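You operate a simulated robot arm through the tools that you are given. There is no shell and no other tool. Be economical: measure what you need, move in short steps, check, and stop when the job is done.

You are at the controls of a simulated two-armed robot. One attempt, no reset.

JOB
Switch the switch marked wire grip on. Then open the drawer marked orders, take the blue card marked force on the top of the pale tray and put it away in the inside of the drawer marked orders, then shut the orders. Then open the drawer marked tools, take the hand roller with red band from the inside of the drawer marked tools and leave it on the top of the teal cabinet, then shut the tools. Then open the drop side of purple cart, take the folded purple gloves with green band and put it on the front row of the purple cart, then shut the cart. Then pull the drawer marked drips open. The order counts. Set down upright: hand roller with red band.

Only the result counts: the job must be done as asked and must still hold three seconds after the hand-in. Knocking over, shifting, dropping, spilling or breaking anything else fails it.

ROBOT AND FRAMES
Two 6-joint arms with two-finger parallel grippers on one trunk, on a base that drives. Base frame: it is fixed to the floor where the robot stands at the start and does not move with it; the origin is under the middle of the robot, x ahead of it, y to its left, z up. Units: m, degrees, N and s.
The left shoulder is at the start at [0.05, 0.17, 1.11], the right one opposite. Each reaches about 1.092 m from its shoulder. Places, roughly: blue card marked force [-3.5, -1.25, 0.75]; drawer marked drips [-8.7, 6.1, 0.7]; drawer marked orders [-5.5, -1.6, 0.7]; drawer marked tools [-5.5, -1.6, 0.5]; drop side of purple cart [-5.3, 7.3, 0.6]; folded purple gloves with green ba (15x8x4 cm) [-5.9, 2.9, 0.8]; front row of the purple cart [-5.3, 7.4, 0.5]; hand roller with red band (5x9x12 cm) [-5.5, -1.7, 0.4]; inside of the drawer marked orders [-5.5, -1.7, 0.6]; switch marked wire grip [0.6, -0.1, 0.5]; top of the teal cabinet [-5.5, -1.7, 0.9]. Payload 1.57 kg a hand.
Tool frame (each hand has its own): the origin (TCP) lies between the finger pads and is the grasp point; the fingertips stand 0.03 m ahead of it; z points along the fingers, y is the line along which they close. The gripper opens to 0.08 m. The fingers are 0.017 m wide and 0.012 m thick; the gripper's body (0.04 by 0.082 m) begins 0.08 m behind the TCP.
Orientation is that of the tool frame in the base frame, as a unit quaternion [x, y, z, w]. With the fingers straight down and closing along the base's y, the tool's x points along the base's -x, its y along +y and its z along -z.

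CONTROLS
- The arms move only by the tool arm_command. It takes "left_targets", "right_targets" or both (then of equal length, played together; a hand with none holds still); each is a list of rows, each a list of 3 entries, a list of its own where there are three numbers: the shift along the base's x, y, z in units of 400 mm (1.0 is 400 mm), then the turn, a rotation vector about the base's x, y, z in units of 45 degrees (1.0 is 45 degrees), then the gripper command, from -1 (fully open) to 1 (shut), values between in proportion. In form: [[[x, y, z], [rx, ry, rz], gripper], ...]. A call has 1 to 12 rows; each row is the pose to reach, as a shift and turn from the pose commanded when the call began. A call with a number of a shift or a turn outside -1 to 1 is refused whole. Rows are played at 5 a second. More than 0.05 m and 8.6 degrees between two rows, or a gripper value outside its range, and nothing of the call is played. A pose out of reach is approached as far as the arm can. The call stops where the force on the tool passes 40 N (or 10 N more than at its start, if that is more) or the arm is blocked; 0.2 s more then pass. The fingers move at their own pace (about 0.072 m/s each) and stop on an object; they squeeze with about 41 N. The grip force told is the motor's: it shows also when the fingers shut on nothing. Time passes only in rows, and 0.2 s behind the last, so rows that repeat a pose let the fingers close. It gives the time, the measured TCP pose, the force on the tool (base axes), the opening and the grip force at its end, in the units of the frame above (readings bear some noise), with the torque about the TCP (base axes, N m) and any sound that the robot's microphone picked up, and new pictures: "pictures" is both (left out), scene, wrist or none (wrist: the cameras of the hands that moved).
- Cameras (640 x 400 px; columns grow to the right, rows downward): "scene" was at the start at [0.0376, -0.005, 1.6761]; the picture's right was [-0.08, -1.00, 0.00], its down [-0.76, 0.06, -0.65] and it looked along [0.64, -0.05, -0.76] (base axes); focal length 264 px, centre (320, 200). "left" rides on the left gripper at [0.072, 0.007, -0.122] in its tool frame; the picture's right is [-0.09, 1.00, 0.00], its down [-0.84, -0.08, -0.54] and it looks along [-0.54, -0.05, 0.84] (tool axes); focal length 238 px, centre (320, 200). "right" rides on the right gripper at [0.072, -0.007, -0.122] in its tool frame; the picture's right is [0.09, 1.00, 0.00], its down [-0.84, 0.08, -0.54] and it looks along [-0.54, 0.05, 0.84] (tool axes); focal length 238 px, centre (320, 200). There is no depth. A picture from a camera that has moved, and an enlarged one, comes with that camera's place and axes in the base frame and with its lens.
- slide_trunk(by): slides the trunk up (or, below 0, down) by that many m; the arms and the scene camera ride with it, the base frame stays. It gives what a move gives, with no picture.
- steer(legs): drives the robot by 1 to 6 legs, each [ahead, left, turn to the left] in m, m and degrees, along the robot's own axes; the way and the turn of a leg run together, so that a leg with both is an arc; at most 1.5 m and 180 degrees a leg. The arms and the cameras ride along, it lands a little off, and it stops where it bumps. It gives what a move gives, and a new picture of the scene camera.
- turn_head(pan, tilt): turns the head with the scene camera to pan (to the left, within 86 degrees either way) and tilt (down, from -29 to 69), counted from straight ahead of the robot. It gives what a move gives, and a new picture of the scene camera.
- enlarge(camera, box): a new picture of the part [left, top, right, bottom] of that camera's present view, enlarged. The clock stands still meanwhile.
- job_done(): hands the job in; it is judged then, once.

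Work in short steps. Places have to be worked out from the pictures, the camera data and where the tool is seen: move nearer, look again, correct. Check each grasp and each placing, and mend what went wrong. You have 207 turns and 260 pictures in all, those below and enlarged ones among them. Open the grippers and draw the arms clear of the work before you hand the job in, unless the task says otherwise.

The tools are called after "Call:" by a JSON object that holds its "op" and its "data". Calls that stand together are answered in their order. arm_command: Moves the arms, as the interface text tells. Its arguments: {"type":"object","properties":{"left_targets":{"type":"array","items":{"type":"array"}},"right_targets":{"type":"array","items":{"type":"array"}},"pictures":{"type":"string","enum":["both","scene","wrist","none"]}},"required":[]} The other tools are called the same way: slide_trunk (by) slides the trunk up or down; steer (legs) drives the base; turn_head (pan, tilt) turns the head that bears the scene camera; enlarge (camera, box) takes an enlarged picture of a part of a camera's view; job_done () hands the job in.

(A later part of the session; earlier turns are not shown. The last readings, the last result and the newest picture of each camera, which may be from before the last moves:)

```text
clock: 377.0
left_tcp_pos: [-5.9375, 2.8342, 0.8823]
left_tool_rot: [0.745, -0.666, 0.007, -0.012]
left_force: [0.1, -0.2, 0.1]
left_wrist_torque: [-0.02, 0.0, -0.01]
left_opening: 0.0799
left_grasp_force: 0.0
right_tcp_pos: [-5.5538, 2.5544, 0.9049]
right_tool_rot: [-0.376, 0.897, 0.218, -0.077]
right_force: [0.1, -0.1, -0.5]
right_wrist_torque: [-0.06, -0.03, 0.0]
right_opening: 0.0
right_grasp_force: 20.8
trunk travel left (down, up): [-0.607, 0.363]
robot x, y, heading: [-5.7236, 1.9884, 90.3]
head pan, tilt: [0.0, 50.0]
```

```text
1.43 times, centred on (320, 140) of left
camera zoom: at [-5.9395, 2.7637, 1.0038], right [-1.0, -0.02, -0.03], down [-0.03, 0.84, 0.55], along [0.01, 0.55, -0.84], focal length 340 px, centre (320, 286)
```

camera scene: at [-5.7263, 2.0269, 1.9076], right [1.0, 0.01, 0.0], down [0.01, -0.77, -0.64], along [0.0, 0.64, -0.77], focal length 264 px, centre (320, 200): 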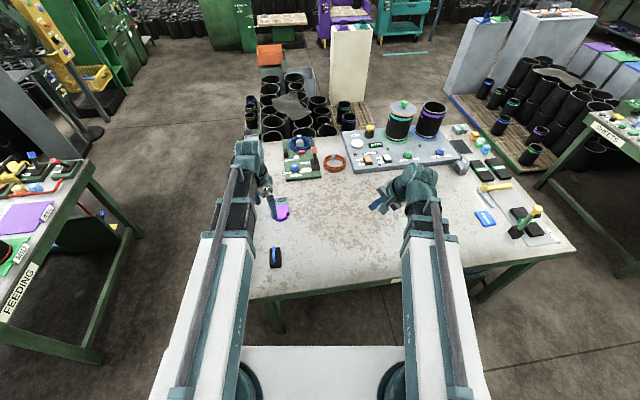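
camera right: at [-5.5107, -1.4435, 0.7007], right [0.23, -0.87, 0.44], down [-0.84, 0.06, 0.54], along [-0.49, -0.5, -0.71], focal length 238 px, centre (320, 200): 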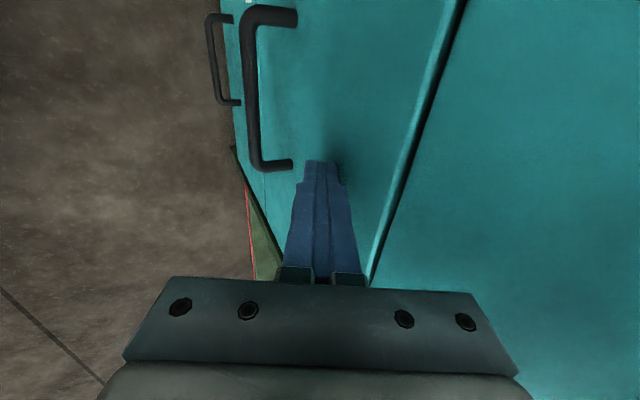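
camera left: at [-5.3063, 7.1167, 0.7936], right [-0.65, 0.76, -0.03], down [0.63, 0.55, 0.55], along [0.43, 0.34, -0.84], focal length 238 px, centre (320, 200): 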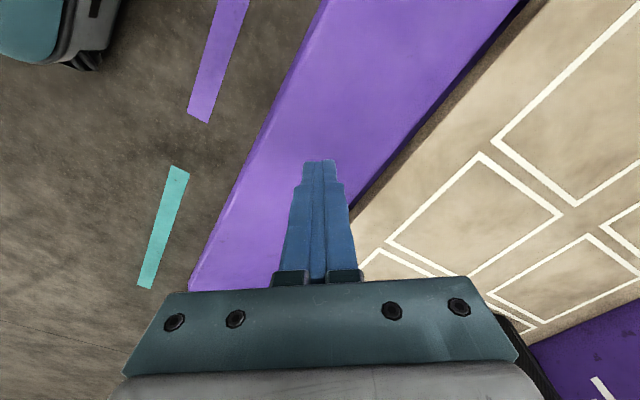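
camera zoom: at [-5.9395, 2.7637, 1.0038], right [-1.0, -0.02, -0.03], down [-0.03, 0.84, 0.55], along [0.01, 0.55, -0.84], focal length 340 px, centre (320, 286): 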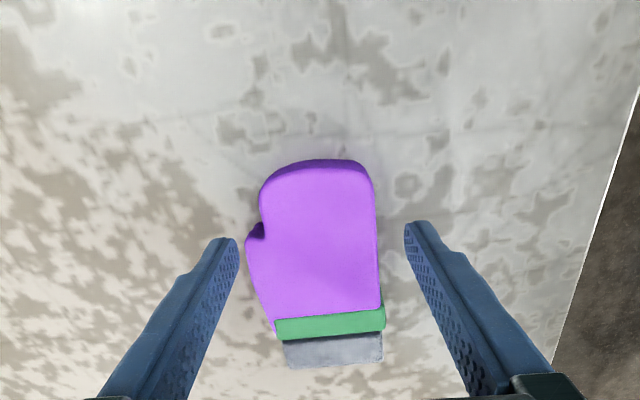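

The grip line falls just above the thumb. A 4 mm correction, then down.

Call:
{"op": "arm_command", "data": {"left_targets": [[[0.01, -0.01, 0], [0, 0, 0], -1], [[0.01, -0.01, 0], [0, 0, 0], -1]], "pictures": "none"}}

Call:
{"op": "slide_trunk", "data": {"by": -0.04}}

Call:
{"op": "slide_trunk", "data": {"by": -0.015}}

Call:
{"op": "enlarge", "data": {"camera": "left", "box": [160, 0, 480, 280]}}

```text
clock: 377.6
left_tcp_pos: [-5.9342, 2.8316, 0.8817]
left_tool_rot: [0.745, -0.667, 0.007, -0.012]
left_force: [-0.1, 1.1, -0.3]
left_wrist_torque: [-0.01, -0.01, 0.0]
left_opening: 0.0803
left_grasp_force: 0.0
right_tcp_pos: [-5.5546, 2.5538, 0.9047]
right_tool_rot: [-0.375, 0.898, 0.218, -0.076]
right_force: [0.4, 0.3, -0.2]
right_wrist_torque: [0.03, 0.0, 0.01]
right_opening: 0.0
right_grasp_force: 21.4
trunk travel left (down, up): [-0.607, 0.363]
robot x, y, heading: [-5.7281, 1.9848, 90.2]
head pan, tilt: [0.0, 50.0]
```

```text
clock: 378.4
left_tcp_pos: [-5.9346, 2.8303, 0.8411]
left_tool_rot: [0.745, -0.666, 0.007, -0.013]
left_force: [0.3, 0.0, -0.1]
left_wrist_torque: [0.0, 0.05, 0.02]
left_opening: 0.0801
left_grasp_force: 0.1
right_tcp_pos: [-5.5527, 2.5544, 0.8651]
right_tool_rot: [-0.375, 0.898, 0.218, -0.076]
right_force: [-0.5, 0.1, -0.1]
right_wrist_torque: [-0.02, 0.01, 0.0]
right_opening: 0.0
right_grasp_force: 21.3
trunk travel left (down, up): [-0.567, 0.403]
robot x, y, heading: [-5.7247, 1.9846, 90.2]
head pan, tilt: [0.0, 50.0]
```

```text
clock: 379.0
left_tcp_pos: [-5.9336, 2.8303, 0.8301]
left_tool_rot: [0.745, -0.667, 0.003, -0.012]
left_force: [0.8, -1.9, 36.5]
left_wrist_torque: [-0.47, 1.66, 0.04]
left_opening: 0.0788
left_grasp_force: 0.0
right_tcp_pos: [-5.5513, 2.5516, 0.8537]
right_tool_rot: [-0.375, 0.897, 0.221, -0.076]
right_force: [-0.1, -0.2, -0.1]
right_wrist_torque: [0.0, 0.0, -0.01]
right_opening: 0.0
right_grasp_force: 20.8
trunk travel left (down, up): [-0.553, 0.417]
robot x, y, heading: [-5.7245, 1.9901, 89.9]
head pan, tilt: [0.0, 50.0]
stopped: the force on the tool passed its limit at 51 N (the readings are from after the stop); the commanded pose is now the measured one
```

```text
1.43 times, centred on (320, 140) of left
camera zoom: at [-5.9354, 2.7586, 0.9524], right [-1.0, -0.02, -0.02], down [-0.03, 0.83, 0.55], along [0.01, 0.55, -0.83], focal length 340 px, centre (320, 286)
```

zoom: 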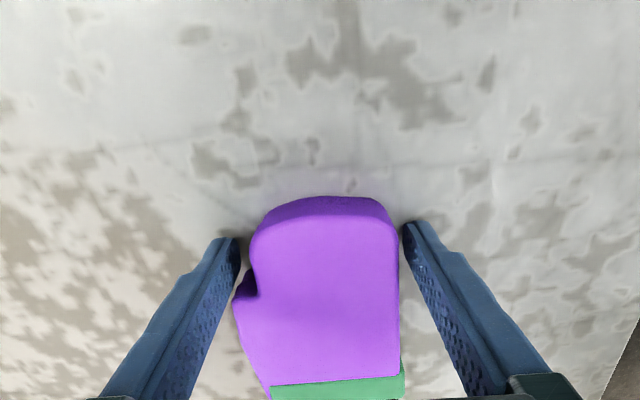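

Contact on the table with the glove between the fingers. I rise 3 mm and close.

Call:
{"op": "slide_trunk", "data": {"by": 0.004}}

Call:
{"op": "arm_command", "data": {"left_targets": [[[0, 0, 0], [0, 0, 0], 0.3], [[0, 0, 0], [0, 0, 0], 1], [[0, 0, 0], [0, 0, 0], 1], [[0, 0, 0], [0, 0, 0], 1]], "pictures": "wrist"}}

```text
clock: 379.5
left_tcp_pos: [-5.9346, 2.8345, 0.8324]
left_tool_rot: [0.745, -0.666, 0.004, -0.014]
left_force: [1.0, 0.0, -0.2]
left_wrist_torque: [-0.03, -0.02, 0.02]
left_opening: 0.0797
left_grasp_force: 0.1
right_tcp_pos: [-5.554, 2.5542, 0.8548]
right_tool_rot: [-0.374, 0.898, 0.219, -0.075]
right_force: [0.1, -0.1, 0.3]
right_wrist_torque: [0.0, -0.02, 0.0]
right_opening: 0.0
right_grasp_force: 21.4
trunk travel left (down, up): [-0.557, 0.413]
robot x, y, heading: [-5.7252, 1.9843, 90.1]
head pan, tilt: [0.0, 50.0]
```

```text
clock: 380.5
left_tcp_pos: [-5.9357, 2.8332, 0.8312]
left_tool_rot: [0.745, -0.667, 0.006, -0.013]
left_force: [-1.0, -0.5, -0.1]
left_wrist_torque: [0.05, 0.01, 0.03]
left_opening: 0.0719
left_grasp_force: 40.7
right_tcp_pos: [-5.554, 2.554, 0.8557]
right_tool_rot: [-0.374, 0.898, 0.218, -0.076]
right_force: [1.0, 0.9, 0.1]
right_wrist_torque: [-0.01, 0.01, -0.01]
right_opening: 0.0001
right_grasp_force: 21.2
trunk travel left (down, up): [-0.557, 0.413]
robot x, y, heading: [-5.7234, 1.9887, 90.3]
head pan, tilt: [0.0, 50.0]
camera left: at [-5.9363, 2.7615, 0.9532], right [-1.0, -0.02, -0.02], down [-0.03, 0.83, 0.55], along [0.01, 0.55, -0.83], focal length 238 px, centre (320, 200)
```

left: 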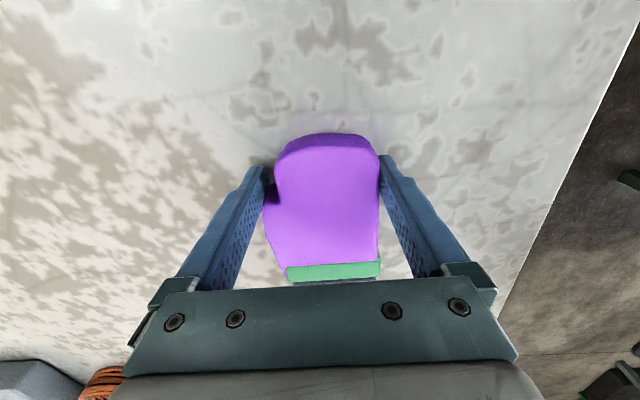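

Gripped (7.2 cm, 41 N). I lift and check.

Call:
{"op": "slide_trunk", "data": {"by": 0.35}}

Call:
{"op": "enlarge", "data": {"camera": "left", "box": [0, 0, 640, 400]}}

```text
clock: 383.9
left_tcp_pos: [-5.9353, 2.8339, 1.1814]
left_tool_rot: [0.746, -0.666, 0.005, -0.013]
left_force: [0.6, 0.1, -0.8]
left_wrist_torque: [-0.08, 0.0, 0.0]
left_opening: 0.0715
left_grasp_force: 40.8
right_tcp_pos: [-5.5541, 2.5549, 1.2056]
right_tool_rot: [-0.374, 0.898, 0.218, -0.076]
right_force: [0.6, -1.0, 0.0]
right_wrist_torque: [-0.02, 0.01, -0.02]
right_opening: 0.0
right_grasp_force: 21.1
trunk travel left (down, up): [-0.907, 0.063]
robot x, y, heading: [-5.7263, 1.9881, 90.3]
head pan, tilt: [0.0, 50.0]
```

```text
1.00 times, centred on (320, 200) of left (not enlarged: the box is as wide or as high as the picture)
camera zoom: at [-5.9363, 2.7616, 1.3031], right [-1.0, -0.02, -0.02], down [-0.03, 0.83, 0.55], along [0.01, 0.55, -0.83], focal length 238 px, centre (320, 200)
```

zoom: 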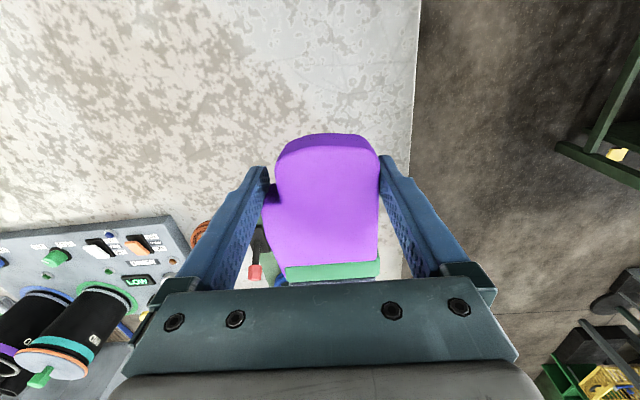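

Glove held level. I retract the hand a bit and return by the same route to the cart.

Call:
{"op": "arm_command", "data": {"left_targets": [[[0, -0.12, 0], [0, 0, 0], 1], [[0, -0.24, 0], [0, 0, 0], 1], [[0, -0.36, 0], [0, 0, 0], 1], [[0, -0.48, 0], [0, 0, 0], 1], [[0, -0.6, 0], [0, 0, 0], 1]], "pictures": "none"}}

Call:
{"op": "steer", "data": {"legs": [[-0.12, -0.8, 0], [0, -0.73, -0.3], [1.2, 0, 0], [1.15, 0, 0]]}}

```text
clock: 385.1
left_tcp_pos: [-5.9351, 2.5914, 1.1826]
left_tool_rot: [0.745, -0.667, 0.004, -0.014]
left_force: [0.1, 0.2, -0.6]
left_wrist_torque: [0.0, 0.01, 0.01]
left_opening: 0.0716
left_grasp_force: 41.3
right_tcp_pos: [-5.5536, 2.5536, 1.2054]
right_tool_rot: [-0.375, 0.898, 0.219, -0.077]
right_force: [0.0, 0.6, -0.4]
right_wrist_torque: [0.0, 0.01, -0.02]
right_opening: 0.0
right_grasp_force: 21.6
trunk travel left (down, up): [-0.907, 0.063]
robot x, y, heading: [-5.7229, 1.9875, 90.3]
head pan, tilt: [0.0, 50.0]
```

```text
clock: 404.2
left_tcp_pos: [-4.3905, 4.8334, 1.1816]
left_tool_rot: [0.745, -0.667, 0.005, -0.013]
left_force: [0.0, -0.3, -1.5]
left_wrist_torque: [-0.05, 0.0, 0.01]
left_opening: 0.0712
left_grasp_force: 41.3
right_tcp_pos: [-4.0098, 4.7921, 1.205]
right_tool_rot: [-0.374, 0.898, 0.218, -0.076]
right_force: [0.2, 0.6, -0.1]
right_wrist_torque: [-0.02, 0.01, -0.03]
right_opening: 0.0002
right_grasp_force: 21.1
trunk travel left (down, up): [-0.907, 0.063]
robot x, y, heading: [-4.184, 4.2303, 90.3]
head pan, tilt: [0.0, 50.0]
camera scene: at [-4.1827, 4.266, 1.8576], right [1.0, 0.01, 0.0], down [0.0, -0.77, -0.64], along [0.0, 0.64, -0.77], focal length 264 px, centre (320, 200)
```

scene: 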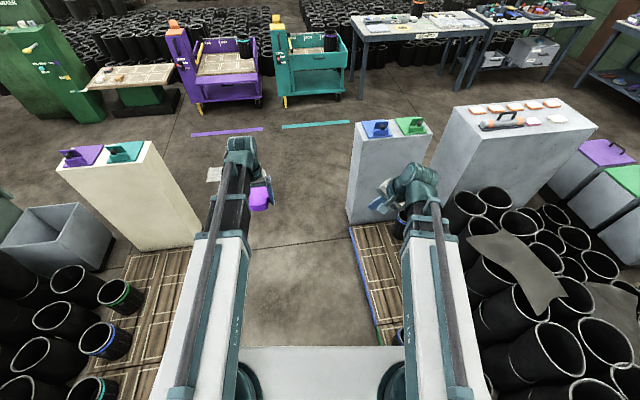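

Call:
{"op": "steer", "data": {"legs": [[0, 0.38, 0], [1.35, 0, 0.2], [0.8, 0.5, 0]]}}

Call:
{"op": "turn_head", "data": {"pan": 0, "tilt": 42}}

```text
clock: 417.5
left_tcp_pos: [-5.2847, 6.9833, 1.1824]
left_tool_rot: [0.746, -0.666, 0.004, -0.013]
left_force: [-0.7, 0.2, -1.2]
left_wrist_torque: [-0.03, -0.02, -0.03]
left_opening: 0.0709
left_grasp_force: 41.2
right_tcp_pos: [-4.9057, 6.9435, 1.2052]
right_tool_rot: [-0.376, 0.897, 0.219, -0.077]
right_force: [-0.1, -0.5, -0.2]
right_wrist_torque: [-0.04, -0.02, -0.04]
right_opening: 0.0001
right_grasp_force: 21.0
trunk travel left (down, up): [-0.907, 0.063]
robot x, y, heading: [-5.0725, 6.3787, 90.4]
head pan, tilt: [0.0, 50.0]
camera scene: at [-5.0758, 6.4169, 1.8576], right [1.0, 0.01, 0.0], down [0.01, -0.77, -0.64], along [-0.01, 0.64, -0.77], focal length 264 px, centre (320, 200)
```

scene: 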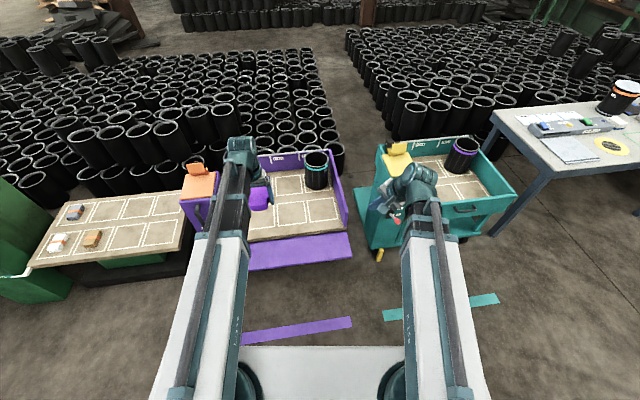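

```text
clock: 418.2
left_tcp_pos: [-5.2866, 6.9832, 1.1817]
left_tool_rot: [0.745, -0.666, 0.005, -0.013]
left_force: [-0.5, -0.5, -0.6]
left_wrist_torque: [-0.05, 0.0, 0.02]
left_opening: 0.0709
left_grasp_force: 40.4
right_tcp_pos: [-4.9047, 6.9438, 1.2063]
right_tool_rot: [-0.375, 0.897, 0.219, -0.076]
right_force: [-0.6, -0.4, 0.3]
right_wrist_torque: [-0.03, 0.01, 0.0]
right_opening: 0.0
right_grasp_force: 21.3
trunk travel left (down, up): [-0.907, 0.063]
robot x, y, heading: [-5.0796, 6.3804, 90.8]
head pan, tilt: [0.0, 42.0]
camera scene: at [-5.0755, 6.4228, 1.8688], right [1.0, 0.01, 0.0], down [0.01, -0.67, -0.74], along [-0.01, 0.74, -0.67], focal length 264 px, centre (320, 200)
```

scene: 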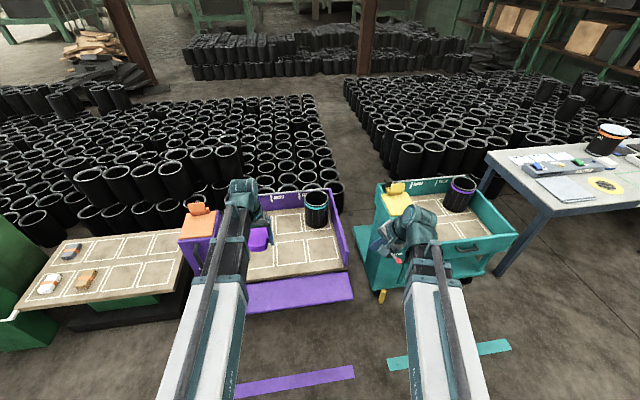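

I move 8 cm nearer and carry the glove over the middle cell of the front row, centre ≈(-5.27,7.41).

Call:
{"op": "steer", "data": {"legs": [[0.08, 0, 0]]}}

Call:
{"op": "arm_command", "data": {"left_targets": [[[0.01, 0.1, 0], [0, 0, 0], 1], [[0.02, 0.2, 0], [0, 0, 0], 1], [[0.03, 0.3, 0], [0, 0, 0], 1], [[0.04, 0.4, 0], [0, 0, 0], 1], [[0.05, 0.5, 0], [0, 0, 0], 1], [[0.055, 0.6, 0], [0, 0, 0], 1], [[0.058, 0.7, 0], [0, 0, 0], 1], [[0.058, 0.745, 0], [0, 0, 0], 1], [[0.058, 0.745, 0], [0, 0, 0], 1]], "right_targets": [[[0, -0.04, 0], [0, 0, 0], 1], [[0, -0.08, 0], [0, 0, 0], 1], [[0, -0.12, 0], [0, 0, 0], 1], [[0, -0.15, 0], [0, 0, 0], 1], [[0, -0.15, 0], [0, 0, 0], 1], [[0, -0.15, 0], [0, 0, 0], 1], [[0, -0.15, 0], [0, 0, 0], 1], [[0, -0.15, 0], [0, 0, 0], 1], [[0, -0.15, 0], [0, 0, 0], 1]], "pictures": "none"}}

Call:
{"op": "slide_trunk", "data": {"by": -0.35}}

Call:
{"op": "enlarge", "data": {"camera": "left", "box": [0, 0, 640, 400]}}

```text
clock: 419.3
left_tcp_pos: [-5.2865, 7.0643, 1.1821]
left_tool_rot: [0.746, -0.666, 0.005, -0.013]
left_force: [0.2, 0.9, -2.1]
left_wrist_torque: [-0.09, -0.01, -0.03]
left_opening: 0.0713
left_grasp_force: 41.0
right_tcp_pos: [-4.9049, 7.0251, 1.2046]
right_tool_rot: [-0.376, 0.897, 0.218, -0.078]
right_force: [0.0, 0.3, -0.3]
right_wrist_torque: [-0.03, -0.01, 0.01]
right_opening: 0.0001
right_grasp_force: 20.8
trunk travel left (down, up): [-0.907, 0.063]
robot x, y, heading: [-5.0746, 6.4577, 90.5]
head pan, tilt: [0.0, 42.0]
camera scene: at [-5.0763, 6.5054, 1.8687], right [1.0, 0.01, 0.0], down [0.01, -0.67, -0.74], along [-0.01, 0.74, -0.67], focal length 264 px, centre (320, 200)
```

scene: 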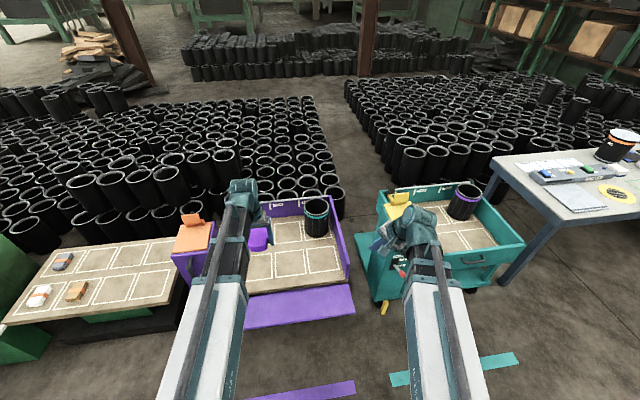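

```text
clock: 421.3
left_tcp_pos: [-5.2632, 7.3618, 1.1813]
left_tool_rot: [0.746, -0.665, 0.006, -0.013]
left_force: [0.0, 0.4, -1.3]
left_wrist_torque: [-0.03, 0.01, 0.0]
left_opening: 0.0711
left_grasp_force: 40.8
right_tcp_pos: [-4.9023, 6.9838, 1.2053]
right_tool_rot: [-0.376, 0.897, 0.219, -0.077]
right_force: [-0.5, -1.0, 0.0]
right_wrist_torque: [-0.03, 0.0, -0.01]
right_opening: 0.0
right_grasp_force: 21.3
right hand out of reach, approached as far as the arm can: row 3, 4, 5, 6, 7, 8, 9
trunk travel left (down, up): [-0.907, 0.063]
robot x, y, heading: [-5.0747, 6.4563, 90.5]
head pan, tilt: [0.0, 42.0]
```

```text
clock: 424.7
left_tcp_pos: [-5.2651, 7.3618, 0.8314]
left_tool_rot: [0.746, -0.666, 0.005, -0.014]
left_force: [-0.6, -0.8, -0.8]
left_wrist_torque: [-0.07, -0.01, -0.01]
left_opening: 0.0712
left_grasp_force: 41.2
right_tcp_pos: [-4.9028, 6.9839, 0.8555]
right_tool_rot: [-0.376, 0.897, 0.218, -0.077]
right_force: [-0.1, 0.2, -0.7]
right_wrist_torque: [0.02, 0.02, -0.02]
right_opening: 0.0
right_grasp_force: 20.9
trunk travel left (down, up): [-0.557, 0.413]
robot x, y, heading: [-5.0787, 6.4534, 90.5]
head pan, tilt: [0.0, 42.0]
```

```text
1.00 times, centred on (320, 200) of left (not enlarged: the box is as wide or as high as the picture)
camera zoom: at [-5.2647, 7.2891, 0.9532], right [-1.0, -0.02, -0.02], down [-0.03, 0.83, 0.55], along [0.01, 0.55, -0.83], focal length 238 px, centre (320, 200)
```

zoom: 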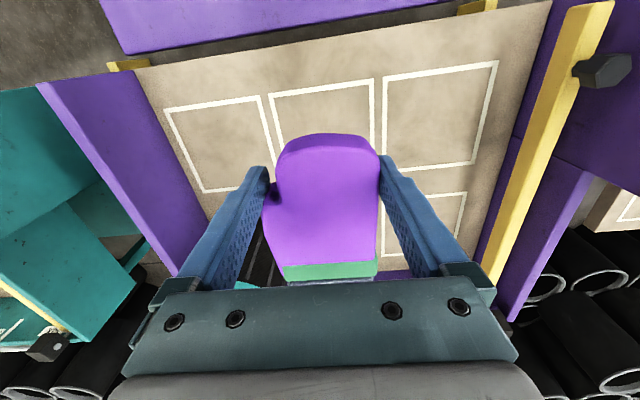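

The glove's centre projects right into the middle front-row cell. I lower.

Call:
{"op": "slide_trunk", "data": {"by": -0.2}}

Call:
{"op": "slide_trunk", "data": {"by": -0.03}}

Call:
{"op": "slide_trunk", "data": {"by": -0.015}}

```text
clock: 426.9
left_tcp_pos: [-5.2642, 7.3607, 0.6313]
left_tool_rot: [0.746, -0.666, 0.005, -0.014]
left_force: [-0.5, 0.3, -0.9]
left_wrist_torque: [-0.06, -0.02, 0.01]
left_opening: 0.071
left_grasp_force: 40.9
right_tcp_pos: [-4.9025, 6.9849, 0.6557]
right_tool_rot: [-0.376, 0.897, 0.218, -0.078]
right_force: [-0.4, 0.6, -0.5]
right_wrist_torque: [0.0, 0.04, -0.06]
right_opening: 0.0001
right_grasp_force: 21.2
trunk travel left (down, up): [-0.357, 0.613]
robot x, y, heading: [-5.0749, 6.4591, 90.4]
head pan, tilt: [0.0, 42.0]
```

```text
clock: 427.6
left_tcp_pos: [-5.2639, 7.361, 0.6018]
left_tool_rot: [0.746, -0.666, 0.005, -0.013]
left_force: [-0.4, 0.3, -1.3]
left_wrist_torque: [-0.08, -0.01, 0.03]
left_opening: 0.0711
left_grasp_force: 41.1
right_tcp_pos: [-4.9023, 6.9849, 0.6241]
right_tool_rot: [-0.376, 0.897, 0.218, -0.078]
right_force: [0.1, 0.1, -0.6]
right_wrist_torque: [0.0, 0.02, 0.01]
right_opening: 0.0001
right_grasp_force: 21.5
trunk travel left (down, up): [-0.327, 0.643]
robot x, y, heading: [-5.0757, 6.4584, 90.6]
head pan, tilt: [0.0, 42.0]
```

```text
clock: 428.2
left_tcp_pos: [-5.2637, 7.3598, 0.5869]
left_tool_rot: [0.746, -0.666, 0.005, -0.013]
left_force: [0.2, 0.0, -0.7]
left_wrist_torque: [-0.02, 0.0, 0.02]
left_opening: 0.0711
left_grasp_force: 40.6
right_tcp_pos: [-4.902, 6.9846, 0.6107]
right_tool_rot: [-0.376, 0.898, 0.217, -0.077]
right_force: [-0.8, -0.8, -0.1]
right_wrist_torque: [0.02, 0.01, 0.02]
right_opening: 0.0001
right_grasp_force: 20.8
trunk travel left (down, up): [-0.312, 0.658]
robot x, y, heading: [-5.0762, 6.4565, 90.5]
head pan, tilt: [0.0, 42.0]
```

Call:
{"op": "slide_trunk", "data": {"by": -0.012}}

Call:
{"op": "slide_trunk", "data": {"by": -0.01}}

Call:
{"op": "enlarge", "data": {"camera": "left", "box": [0, 0, 640, 400]}}

```text
clock: 428.8
left_tcp_pos: [-5.2645, 7.3604, 0.5754]
left_tool_rot: [0.746, -0.666, 0.005, -0.013]
left_force: [0.3, 0.0, -1.0]
left_wrist_torque: [-0.03, 0.0, -0.03]
left_opening: 0.0713
left_grasp_force: 41.2
right_tcp_pos: [-4.902, 6.9848, 0.5981]
right_tool_rot: [-0.376, 0.898, 0.217, -0.077]
right_force: [0.2, -0.9, -0.1]
right_wrist_torque: [-0.03, -0.02, -0.01]
right_opening: 0.0001
right_grasp_force: 21.9
trunk travel left (down, up): [-0.3, 0.67]
robot x, y, heading: [-5.078, 6.459, 90.6]
head pan, tilt: [0.0, 42.0]
```

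```text
clock: 429.4
left_tcp_pos: [-5.2637, 7.3609, 0.5648]
left_tool_rot: [0.746, -0.666, 0.005, -0.013]
left_force: [-1.0, 0.0, -1.0]
left_wrist_torque: [-0.08, 0.05, 0.0]
left_opening: 0.0712
left_grasp_force: 41.1
right_tcp_pos: [-4.9021, 6.9856, 0.5889]
right_tool_rot: [-0.376, 0.897, 0.218, -0.077]
right_force: [-0.1, 0.3, -0.6]
right_wrist_torque: [0.0, 0.02, 0.01]
right_opening: 0.0
right_grasp_force: 21.2
trunk travel left (down, up): [-0.29, 0.68]
robot x, y, heading: [-5.0786, 6.455, 90.3]
head pan, tilt: [0.0, 42.0]
```

```text
1.00 times, centred on (320, 200) of left (not enlarged: the box is as wide or as high as the picture)
camera zoom: at [-5.2647, 7.2891, 0.6861], right [-1.0, -0.02, -0.02], down [-0.03, 0.83, 0.55], along [0.01, 0.55, -0.83], focal length 238 px, centre (320, 200)
```

zoom: 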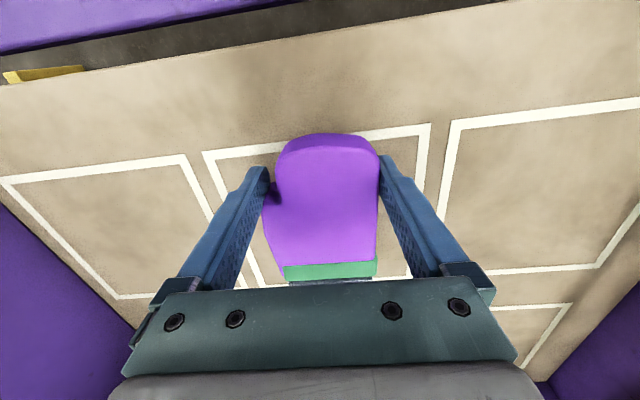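

The bed is about 3 cm lower. I continue.

Call:
{"op": "slide_trunk", "data": {"by": -0.02}}

Call:
{"op": "slide_trunk", "data": {"by": -0.008}}

Call:
{"op": "slide_trunk", "data": {"by": -0.006}}

```text
clock: 430.1
left_tcp_pos: [-5.2637, 7.3609, 0.5457]
left_tool_rot: [0.746, -0.666, 0.005, -0.013]
left_force: [-0.2, -0.5, -2.3]
left_wrist_torque: [-0.05, -0.03, 0.01]
left_opening: 0.0708
left_grasp_force: 41.5
right_tcp_pos: [-4.9029, 6.9849, 0.5675]
right_tool_rot: [-0.376, 0.897, 0.218, -0.078]
right_force: [-0.5, 0.0, 1.0]
right_wrist_torque: [0.03, 0.01, -0.01]
right_opening: 0.0002
right_grasp_force: 20.7
trunk travel left (down, up): [-0.27, 0.7]
robot x, y, heading: [-5.0776, 6.4562, 90.7]
head pan, tilt: [0.0, 42.0]
```

```text
clock: 430.6
left_tcp_pos: [-5.2646, 7.3604, 0.5364]
left_tool_rot: [0.746, -0.666, 0.005, -0.013]
left_force: [0.3, 0.3, -1.0]
left_wrist_torque: [-0.06, -0.01, 0.02]
left_opening: 0.0711
left_grasp_force: 41.3
right_tcp_pos: [-4.9021, 6.9848, 0.5604]
right_tool_rot: [-0.376, 0.897, 0.218, -0.078]
right_force: [-0.5, 0.6, -0.3]
right_wrist_torque: [0.0, 0.02, -0.01]
right_opening: 0.0
right_grasp_force: 21.5
trunk travel left (down, up): [-0.262, 0.708]
robot x, y, heading: [-5.0786, 6.4589, 90.5]
head pan, tilt: [0.0, 42.0]
```

```text
clock: 431.2
left_tcp_pos: [-5.2639, 7.3613, 0.5322]
left_tool_rot: [0.746, -0.666, 0.002, -0.014]
left_force: [-0.9, 1.4, 14.8]
left_wrist_torque: [1.02, 0.72, -0.06]
left_opening: 0.0709
left_grasp_force: 40.8
right_tcp_pos: [-4.9024, 6.9841, 0.5547]
right_tool_rot: [-0.376, 0.897, 0.218, -0.078]
right_force: [-0.2, 0.9, 0.7]
right_wrist_torque: [0.0, 0.02, -0.02]
right_opening: 0.0
right_grasp_force: 21.3
trunk travel left (down, up): [-0.256, 0.714]
robot x, y, heading: [-5.0764, 6.4602, 90.5]
head pan, tilt: [0.0, 42.0]
```

Contact with the bed. I release and rise.

Call:
{"op": "arm_command", "data": {"left_targets": [[[0, 0, 0], [0, 0, 0], -1], [[0, 0, 0], [0, 0, 0], -1], [[0, 0, 0], [0, 0, 0], -1]], "pictures": "none"}}

Call:
{"op": "slide_trunk", "data": {"by": 0.3}}

Call:
{"op": "enlarge", "data": {"camera": "left", "box": [0, 0, 640, 400]}}

```text
clock: 432.0
left_tcp_pos: [-5.2625, 7.3603, 0.5315]
left_tool_rot: [0.746, -0.666, 0.005, -0.014]
left_force: [4.1, -2.8, 5.7]
left_wrist_torque: [-0.15, 0.15, 0.16]
left_opening: 0.0762
left_grasp_force: 0.0
right_tcp_pos: [-4.9016, 6.9846, 0.5535]
right_tool_rot: [-0.376, 0.897, 0.217, -0.077]
right_force: [0.2, 0.5, 0.2]
right_wrist_torque: [-0.03, -0.02, 0.0]
right_opening: 0.0001
right_grasp_force: 21.0
trunk travel left (down, up): [-0.256, 0.714]
robot x, y, heading: [-5.0757, 6.4553, 90.7]
head pan, tilt: [0.0, 42.0]
```

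```text
clock: 435.0
left_tcp_pos: [-5.2634, 7.3608, 0.8301]
left_tool_rot: [0.746, -0.666, 0.005, -0.013]
left_force: [0.4, 0.5, 0.6]
left_wrist_torque: [-0.01, -0.04, -0.01]
left_opening: 0.0801
left_grasp_force: 0.1
right_tcp_pos: [-4.9019, 6.9847, 0.8545]
right_tool_rot: [-0.375, 0.898, 0.218, -0.078]
right_force: [1.5, 0.3, 0.6]
right_wrist_torque: [0.03, -0.01, 0.0]
right_opening: 0.0
right_grasp_force: 21.3
trunk travel left (down, up): [-0.556, 0.414]
robot x, y, heading: [-5.0727, 6.4595, 90.8]
head pan, tilt: [0.0, 42.0]
```

```text
1.00 times, centred on (320, 200) of left (not enlarged: the box is as wide or as high as the picture)
camera zoom: at [-5.2647, 7.2892, 0.9521], right [-1.0, -0.02, -0.02], down [-0.03, 0.83, 0.55], along [0.01, 0.55, -0.83], focal length 238 px, centre (320, 200)
```

zoom: 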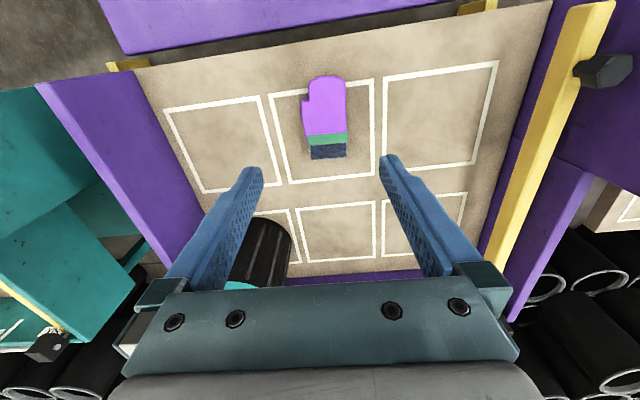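

The gloves lie inside the middle front-row cell. To shut the side I'll lift the panel from beneath with the left fingers pointing forward: first withdraw the hand and back the robot off.

Call:
{"op": "arm_command", "data": {"left_targets": [[[0.03, -0.1, 0], [0, 0, 0], -1], [[0.06, -0.2, 0], [0, 0, 0], -1], [[0.1, -0.3, 0], [0, 0, 0], -1], [[0.14, -0.4, 0], [0, 0, 0], -1], [[0.18, -0.5, 0], [0, 0, 0], 1], [[0.22, -0.6, 0], [0, 0, 0], 1], [[0.26, -0.7, 0], [0, 0, 0], 1], [[0.3, -0.8, 0], [0, 0, 0], 1], [[0.32, -0.9, 0], [0, 0, 0], 1]], "pictures": "none"}}

Call:
{"op": "steer", "data": {"legs": [[-0.24, 0, 0]]}}

Call:
{"op": "arm_command", "data": {"left_targets": [[[0, 0.08, 0], [0.15, 0, 0], 1], [[0, 0.16, 0], [0.3, 0, 0], 1], [[0, 0.25, 0], [0.45, 0, 0], 1], [[0, 0.34, 0], [0.6, 0, 0], 1], [[0, 0.42, 0], [0.75, 0, 0], 1], [[0, 0.5, 0], [0.9, 0, 0], 1], [[0, 0.55, 0], [0.98, 0, 0], 1]], "pictures": "none"}}

Call:
{"op": "arm_command", "data": {"left_targets": [[[0, 0, 0], [0.15, 0, 0], 1], [[0, 0, 0], [0.3, 0, 0], 1], [[0, 0, 0], [0.45, 0, 0], 1], [[0, 0, 0], [0.45, 0, 0], 1]], "pictures": "scene"}}

```text
clock: 437.0
left_tcp_pos: [-5.1355, 6.9992, 0.8298]
left_tool_rot: [0.746, -0.666, 0.005, -0.012]
left_force: [-0.5, -0.2, 0.3]
left_wrist_torque: [-0.01, 0.01, 0.01]
left_opening: 0.0
left_grasp_force: 21.4
right_tcp_pos: [-4.902, 6.9853, 0.8546]
right_tool_rot: [-0.376, 0.897, 0.218, -0.078]
right_force: [-0.3, 0.3, 0.8]
right_wrist_torque: [0.01, -0.03, -0.02]
right_opening: 0.0
right_grasp_force: 21.0
trunk travel left (down, up): [-0.556, 0.414]
robot x, y, heading: [-5.078, 6.4562, 90.6]
head pan, tilt: [0.0, 42.0]
```

```text
clock: 438.8
left_tcp_pos: [-5.1328, 6.7589, 0.8315]
left_tool_rot: [0.746, -0.666, 0.005, -0.013]
left_force: [0.0, 0.1, -0.8]
left_wrist_torque: [0.01, -0.01, 0.0]
left_opening: 0.0
left_grasp_force: 21.7
right_tcp_pos: [-4.8989, 6.742, 0.8544]
right_tool_rot: [-0.376, 0.897, 0.217, -0.077]
right_force: [-0.2, 0.2, -0.2]
right_wrist_torque: [0.02, 0.0, 0.01]
right_opening: 0.0001
right_grasp_force: 21.6
trunk travel left (down, up): [-0.556, 0.414]
robot x, y, heading: [-5.0732, 6.2153, 90.3]
head pan, tilt: [0.0, 42.0]
camera scene: at [-5.074, 6.26, 1.5178], right [1.0, 0.01, 0.0], down [0.01, -0.67, -0.74], along [-0.01, 0.74, -0.67], focal length 264 px, centre (320, 200)
```

scene: 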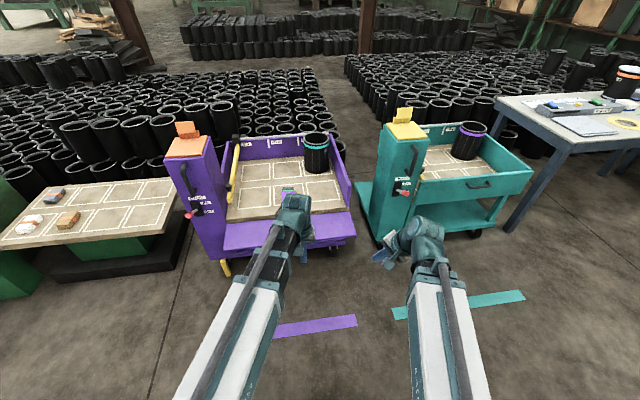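

```text
clock: 440.4
left_tcp_pos: [-5.1331, 6.9781, 0.8944]
left_tool_rot: [0.687, -0.618, -0.246, -0.292]
left_force: [-0.1, -0.5, -0.3]
left_wrist_torque: [0.03, 0.0, -0.03]
left_opening: 0.0
left_grasp_force: 21.0
left hand out of reach, approached as far as the arm can: row 2, 3, 4, 5, 6, 7
right_tcp_pos: [-4.8999, 6.7417, 0.8547]
right_tool_rot: [-0.376, 0.898, 0.218, -0.077]
right_force: [-0.1, 0.5, 0.3]
right_wrist_torque: [-0.01, 0.0, 0.02]
right_opening: 0.0
right_grasp_force: 21.2
trunk travel left (down, up): [-0.556, 0.414]
robot x, y, heading: [-5.0745, 6.2121, 90.5]
head pan, tilt: [0.0, 42.0]
```

```text
clock: 441.4
left_tcp_pos: [-5.1327, 6.9779, 0.9582]
left_tool_rot: [0.625, -0.566, -0.35, -0.408]
left_force: [-0.6, -0.1, -0.5]
left_wrist_torque: [0.01, 0.0, 0.03]
left_opening: 0.0001
left_grasp_force: 21.0
left hand out of reach, approached as far as the arm can: row 1, 2, 3, 4
right_tcp_pos: [-4.9001, 6.7416, 0.8539]
right_tool_rot: [-0.376, 0.898, 0.218, -0.078]
right_force: [-0.3, -1.3, -0.5]
right_wrist_torque: [-0.01, 0.03, -0.02]
right_opening: 0.0001
right_grasp_force: 21.4
trunk travel left (down, up): [-0.556, 0.414]
robot x, y, heading: [-5.0747, 6.217, 90.2]
head pan, tilt: [0.0, 42.0]
camera scene: at [-5.0739, 6.2602, 1.5178], right [1.0, 0.01, 0.0], down [0.01, -0.67, -0.74], along [-0.01, 0.74, -0.67], focal length 264 px, centre (320, 200)
```

scene: 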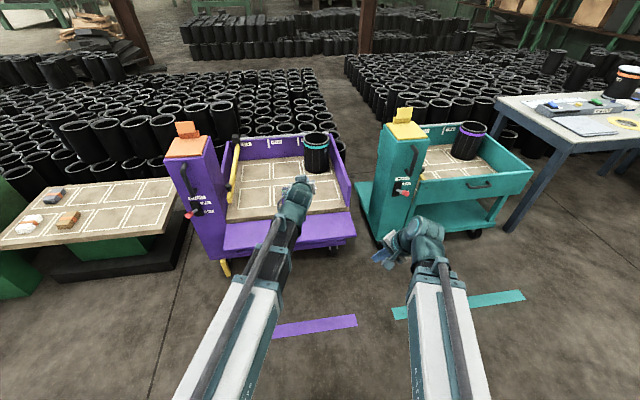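

I lower the hand in front of the panel and look at it through the left wrist camera.

Call:
{"op": "slide_trunk", "data": {"by": -0.4}}

Call:
{"op": "enlarge", "data": {"camera": "left", "box": [0, 0, 640, 400]}}

Call:
{"op": "enlarge", "data": {"camera": "scene", "box": [160, 100, 400, 300]}}

```text
clock: 445.2
left_tcp_pos: [-5.1331, 6.9773, 0.5576]
left_tool_rot: [0.625, -0.566, -0.35, -0.408]
left_force: [0.9, -0.7, 0.0]
left_wrist_torque: [0.01, -0.01, -0.02]
left_opening: 0.0
left_grasp_force: 21.8
right_tcp_pos: [-4.8992, 6.7419, 0.4527]
right_tool_rot: [-0.376, 0.897, 0.217, -0.077]
right_force: [0.1, -0.1, -0.8]
right_wrist_torque: [0.04, -0.02, 0.03]
right_opening: 0.0002
right_grasp_force: 21.6
trunk travel left (down, up): [-0.156, 0.814]
robot x, y, heading: [-5.0742, 6.2189, 90.5]
head pan, tilt: [0.0, 42.0]
```

```text
1.00 times, centred on (320, 200) of left (not enlarged: the box is as wide or as high as the picture)
camera zoom: at [-5.1336, 6.8383, 0.5445], right [-1.0, 0.01, -0.03], down [-0.03, -0.14, 0.99], along [0.01, 0.99, 0.14], focal length 238 px, centre (320, 200)
```

zoom: 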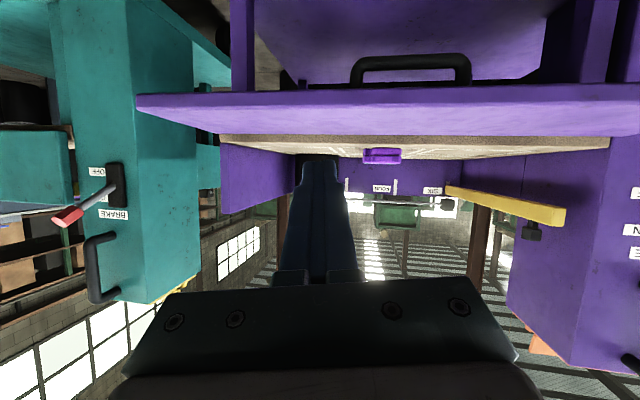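

```text
2.00 times, centred on (280, 200) of scene
camera zoom: at [-5.074, 6.2602, 1.1178], right [1.0, 0.01, 0.0], down [0.01, -0.67, -0.74], along [-0.01, 0.74, -0.67], focal length 527 px, centre (400, 200)
```

zoom: 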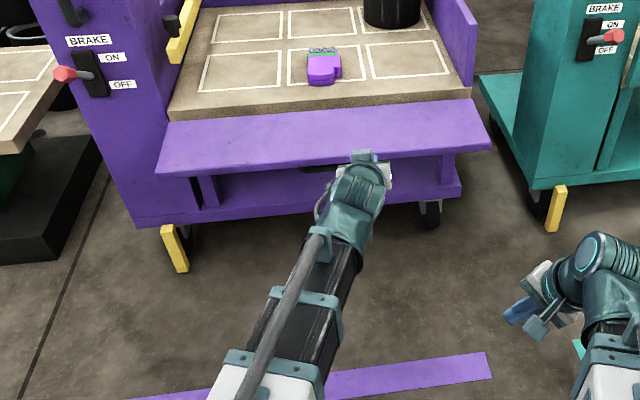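

The open panel is level at z≈0.485 with its outer edge near y≈7.07. I lower the hand beneath it and reach under.

Call:
{"op": "slide_trunk", "data": {"by": -0.135}}

Call:
{"op": "arm_command", "data": {"left_targets": [[[0.03, 0.08, 0], [0, 0, 0], 1], [[0.05, 0.16, 0], [0, 0, 0], 1], [[0.05, 0.24, 0], [0, 0, 0], 1], [[0.05, 0.31, 0], [0, 0, 0], 1], [[0.05, 0.31, 0], [0, 0, 0], 1]], "pictures": "scene"}}

```text
clock: 446.9
left_tcp_pos: [-5.1317, 6.9781, 0.4217]
left_tool_rot: [0.624, -0.566, -0.351, -0.408]
left_force: [0.3, -0.2, -0.7]
left_wrist_torque: [-0.03, 0.0, -0.01]
left_opening: 0.0
left_grasp_force: 21.6
right_tcp_pos: [-4.8999, 6.7427, 0.3182]
right_tool_rot: [-0.375, 0.897, 0.219, -0.077]
right_force: [0.2, -0.3, -0.3]
right_wrist_torque: [0.03, 0.01, 0.01]
right_opening: 0.0
right_grasp_force: 21.6
trunk travel left (down, up): [-0.021, 0.949]
robot x, y, heading: [-5.0742, 6.2143, 90.8]
head pan, tilt: [0.0, 42.0]
```

```text
clock: 448.1
left_tcp_pos: [-5.1114, 7.1013, 0.4214]
left_tool_rot: [0.625, -0.566, -0.351, -0.408]
left_force: [-0.1, 0.0, 1.0]
left_wrist_torque: [0.01, -0.01, 0.01]
left_opening: 0.0
left_grasp_force: 21.2
right_tcp_pos: [-4.8998, 6.7419, 0.3194]
right_tool_rot: [-0.376, 0.897, 0.218, -0.078]
right_force: [-0.2, -1.0, 0.1]
right_wrist_torque: [0.0, -0.01, 0.0]
right_opening: 0.0003
right_grasp_force: 21.4
trunk travel left (down, up): [-0.021, 0.949]
robot x, y, heading: [-5.0753, 6.2163, 90.7]
head pan, tilt: [0.0, 42.0]
camera scene: at [-5.074, 6.2602, 0.9828], right [1.0, 0.01, 0.0], down [0.01, -0.67, -0.74], along [-0.01, 0.74, -0.67], focal length 264 px, centre (320, 200)
```

scene: 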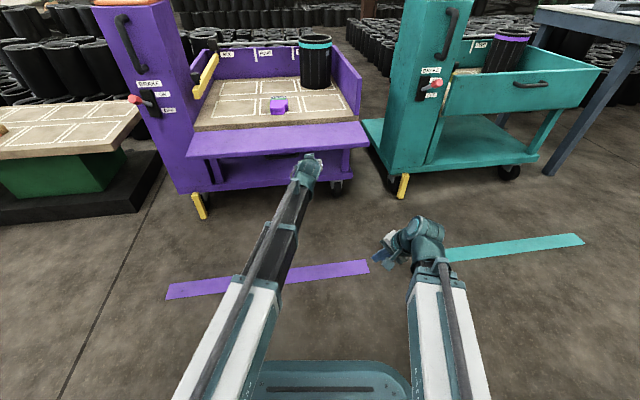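

The fingers are under the panel. I lift with the trunk.

Call:
{"op": "slide_trunk", "data": {"by": 0.12}}

Call:
{"op": "slide_trunk", "data": {"by": 0.06}}

Call:
{"op": "enlarge", "data": {"camera": "scene", "box": [160, 60, 400, 260]}}

```text
clock: 449.6
left_tcp_pos: [-5.1123, 7.1025, 0.5439]
left_tool_rot: [0.625, -0.566, -0.35, -0.408]
left_force: [0.3, -2.3, -0.8]
left_wrist_torque: [-0.05, -0.01, -0.01]
left_opening: 0.0
left_grasp_force: 21.5
right_tcp_pos: [-4.9007, 6.7417, 0.4392]
right_tool_rot: [-0.377, 0.897, 0.218, -0.078]
right_force: [-0.1, 0.1, 0.4]
right_wrist_torque: [-0.01, -0.01, 0.02]
right_opening: 0.0
right_grasp_force: 21.0
trunk travel left (down, up): [-0.141, 0.829]
robot x, y, heading: [-5.0758, 6.2162, 90.5]
head pan, tilt: [0.0, 42.0]
```

```text
clock: 450.6
left_tcp_pos: [-5.1122, 7.1019, 0.6022]
left_tool_rot: [0.625, -0.566, -0.35, -0.408]
left_force: [-0.2, 0.5, -0.2]
left_wrist_torque: [0.01, -0.02, 0.01]
left_opening: 0.0
left_grasp_force: 21.3
right_tcp_pos: [-4.8989, 6.7411, 0.4996]
right_tool_rot: [-0.376, 0.897, 0.217, -0.078]
right_force: [-0.4, 0.4, -0.4]
right_wrist_torque: [-0.01, 0.05, 0.01]
right_opening: 0.0
right_grasp_force: 21.8
trunk travel left (down, up): [-0.201, 0.769]
robot x, y, heading: [-5.076, 6.2176, 90.3]
head pan, tilt: [0.0, 42.0]
```

```text
2.00 times, centred on (280, 160) of scene
camera zoom: at [-5.074, 6.2602, 1.1628], right [1.0, 0.01, 0.0], down [0.01, -0.67, -0.74], along [-0.01, 0.74, -0.67], focal length 527 px, centre (400, 280)
```

zoom: 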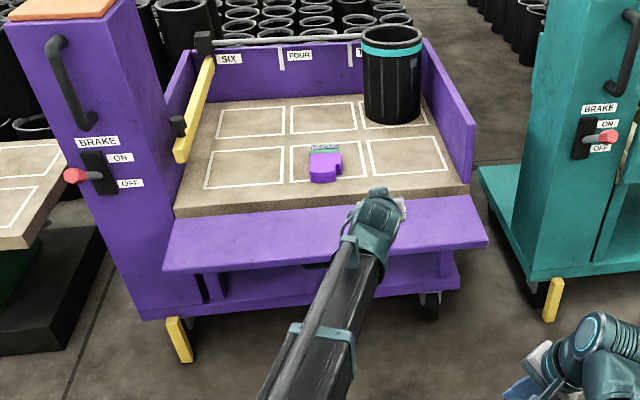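

The panel's edge slid past the fingertips and dropped back. I'll go in deeper and combine lifting with pushing forward.

Call:
{"op": "arm_command", "data": {"left_targets": [[[0, -0.1, 0], [0, 0, 0], 1], [[0, -0.2, 0], [0, 0, 0], 1], [[0, -0.3, 0], [0, 0, 0], 1]], "pictures": "none"}}

Call:
{"op": "slide_trunk", "data": {"by": -0.18}}

Call:
{"op": "arm_command", "data": {"left_targets": [[[0, 0.1, 0], [0, 0, 0], 1], [[0, 0.2, 0], [0, 0, 0], 1], [[0, 0.3, 0], [0, 0, 0], 1], [[0, 0.4, 0], [0, 0, 0], 1], [[0, 0.43, 0], [0, 0, 0], 1]], "pictures": "none"}}

Call:
{"op": "slide_trunk", "data": {"by": 0.1}}

Call:
{"op": "enlarge", "data": {"camera": "scene", "box": [160, 60, 400, 260]}}

```text
clock: 451.4
left_tcp_pos: [-5.113, 6.9815, 0.6034]
left_tool_rot: [0.625, -0.566, -0.351, -0.408]
left_force: [-0.1, 0.4, 0.4]
left_wrist_torque: [0.0, -0.01, -0.01]
left_opening: 0.0
left_grasp_force: 20.8
right_tcp_pos: [-4.9001, 6.7415, 0.4995]
right_tool_rot: [-0.375, 0.898, 0.218, -0.078]
right_force: [-0.4, 0.8, -0.5]
right_wrist_torque: [0.0, 0.0, 0.0]
right_opening: 0.0
right_grasp_force: 21.2
trunk travel left (down, up): [-0.201, 0.769]
robot x, y, heading: [-5.0713, 6.2134, 90.6]
head pan, tilt: [0.0, 42.0]
```

```text
clock: 453.4
left_tcp_pos: [-5.1129, 6.9818, 0.4226]
left_tool_rot: [0.625, -0.566, -0.35, -0.407]
left_force: [-0.1, 0.7, -0.5]
left_wrist_torque: [0.03, 0.01, 0.01]
left_opening: 0.0
left_grasp_force: 20.8
right_tcp_pos: [-4.8993, 6.7416, 0.3202]
right_tool_rot: [-0.375, 0.898, 0.218, -0.078]
right_force: [0.2, 0.1, -0.5]
right_wrist_torque: [-0.01, 0.02, 0.0]
right_opening: 0.0
right_grasp_force: 21.4
trunk travel left (down, up): [-0.021, 0.949]
robot x, y, heading: [-5.0766, 6.2126, 90.7]
head pan, tilt: [0.0, 42.0]
```

```text
clock: 454.6
left_tcp_pos: [-5.1139, 7.154, 0.4238]
left_tool_rot: [0.626, -0.565, -0.351, -0.407]
left_force: [0.3, -0.6, 1.4]
left_wrist_torque: [0.01, -0.03, -0.01]
left_opening: 0.0
left_grasp_force: 21.5
right_tcp_pos: [-4.8998, 6.7409, 0.3193]
right_tool_rot: [-0.376, 0.897, 0.218, -0.077]
right_force: [0.8, 0.4, -0.3]
right_wrist_torque: [0.0, 0.0, -0.04]
right_opening: 0.0
right_grasp_force: 21.4
trunk travel left (down, up): [-0.021, 0.949]
robot x, y, heading: [-5.0717, 6.2151, 90.3]
head pan, tilt: [0.0, 42.0]
```

```text
clock: 455.9
left_tcp_pos: [-5.1127, 7.1536, 0.5229]
left_tool_rot: [0.626, -0.566, -0.35, -0.407]
left_force: [-0.2, -2.4, -2.9]
left_wrist_torque: [-0.04, 0.03, -0.01]
left_opening: 0.0001
left_grasp_force: 20.9
right_tcp_pos: [-4.8994, 6.7411, 0.4184]
right_tool_rot: [-0.376, 0.897, 0.218, -0.077]
right_force: [-0.2, 0.1, 0.1]
right_wrist_torque: [0.03, -0.01, -0.03]
right_opening: 0.0
right_grasp_force: 21.0
trunk travel left (down, up): [-0.121, 0.849]
robot x, y, heading: [-5.0754, 6.217, 90.5]
head pan, tilt: [0.0, 42.0]
```

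```text
2.00 times, centred on (280, 160) of scene
camera zoom: at [-5.074, 6.2604, 1.0828], right [1.0, 0.01, 0.0], down [0.01, -0.67, -0.74], along [-0.01, 0.74, -0.67], focal length 527 px, centre (400, 280)
```

zoom: 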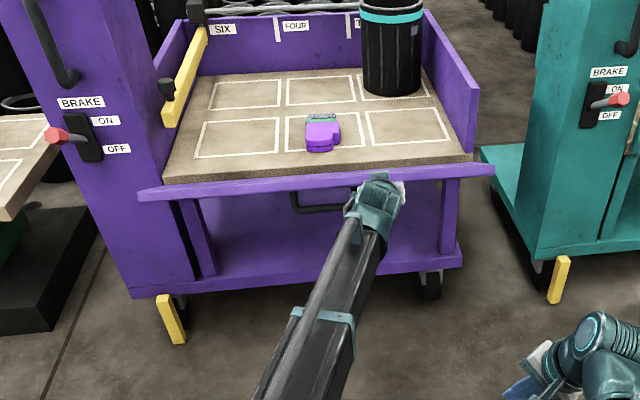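

The panel is rising. I continue alternating up and forward.

Call:
{"op": "slide_trunk", "data": {"by": 0.025}}

Call:
{"op": "arm_command", "data": {"left_targets": [[[0, 0.06, 0], [0, 0, 0], 1], [[0, 0.06, 0], [0, 0, 0], 1]], "pictures": "none"}}

Call:
{"op": "slide_trunk", "data": {"by": 0.04}}

Call:
{"op": "arm_command", "data": {"left_targets": [[[0, 0.04, 0], [0, 0, 0], 1], [[0, 0.06, 0], [0, 0, 0], 1]], "pictures": "none"}}

Call:
{"op": "enlarge", "data": {"camera": "scene", "box": [160, 60, 400, 260]}}

```text
clock: 456.6
left_tcp_pos: [-5.1127, 7.1536, 0.548]
left_tool_rot: [0.625, -0.567, -0.349, -0.408]
left_force: [0.4, -2.0, -0.9]
left_wrist_torque: [-0.04, -0.01, 0.0]
left_opening: 0.0002
left_grasp_force: 21.3
right_tcp_pos: [-4.9003, 6.7416, 0.445]
right_tool_rot: [-0.376, 0.897, 0.217, -0.078]
right_force: [0.5, 1.2, 0.2]
right_wrist_torque: [0.01, 0.01, 0.0]
right_opening: 0.0
right_grasp_force: 21.0
trunk travel left (down, up): [-0.146, 0.824]
robot x, y, heading: [-5.0726, 6.2139, 90.6]
head pan, tilt: [0.0, 42.0]
```

```text
clock: 457.2
left_tcp_pos: [-5.1132, 7.1782, 0.5486]
left_tool_rot: [0.624, -0.566, -0.351, -0.409]
left_force: [0.1, -2.7, -1.3]
left_wrist_torque: [-0.06, 0.01, 0.03]
left_opening: 0.0002
left_grasp_force: 21.1
right_tcp_pos: [-4.9006, 6.7427, 0.4433]
right_tool_rot: [-0.375, 0.898, 0.218, -0.078]
right_force: [-0.3, 0.4, 0.8]
right_wrist_torque: [0.0, -0.01, 0.0]
right_opening: 0.0
right_grasp_force: 21.0
trunk travel left (down, up): [-0.146, 0.824]
robot x, y, heading: [-5.0725, 6.2156, 90.4]
head pan, tilt: [0.0, 42.0]
```

```text
clock: 458.0
left_tcp_pos: [-5.1125, 7.1783, 0.5876]
left_tool_rot: [0.625, -0.565, -0.351, -0.408]
left_force: [-0.1, -2.1, -0.4]
left_wrist_torque: [-0.02, -0.02, 0.02]
left_opening: 0.0002
left_grasp_force: 21.3
right_tcp_pos: [-4.8994, 6.7429, 0.4836]
right_tool_rot: [-0.375, 0.898, 0.218, -0.077]
right_force: [-0.3, -0.2, 0.4]
right_wrist_torque: [0.01, 0.03, 0.01]
right_opening: 0.0
right_grasp_force: 21.6
trunk travel left (down, up): [-0.186, 0.784]
robot x, y, heading: [-5.0737, 6.2154, 90.3]
head pan, tilt: [0.0, 42.0]
```

```text
clock: 458.6
left_tcp_pos: [-5.1133, 7.2012, 0.5881]
left_tool_rot: [0.625, -0.566, -0.35, -0.408]
left_force: [-0.2, -1.9, 0.6]
left_wrist_torque: [-0.04, 0.01, 0.0]
left_opening: 0.0002
left_grasp_force: 21.2
right_tcp_pos: [-4.8996, 6.7418, 0.4846]
right_tool_rot: [-0.376, 0.897, 0.218, -0.078]
right_force: [0.1, -0.1, 0.1]
right_wrist_torque: [-0.03, -0.03, -0.02]
right_opening: 0.0
right_grasp_force: 21.1
trunk travel left (down, up): [-0.186, 0.784]
robot x, y, heading: [-5.0764, 6.2131, 90.6]
head pan, tilt: [0.0, 42.0]
```

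```text
2.00 times, centred on (280, 160) of scene
camera zoom: at [-5.074, 6.2601, 1.1478], right [1.0, 0.01, 0.0], down [0.01, -0.67, -0.74], along [-0.01, 0.74, -0.67], focal length 527 px, centre (400, 280)
```

zoom: 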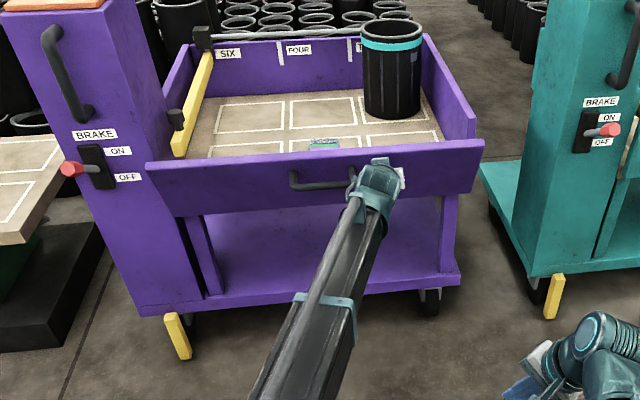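

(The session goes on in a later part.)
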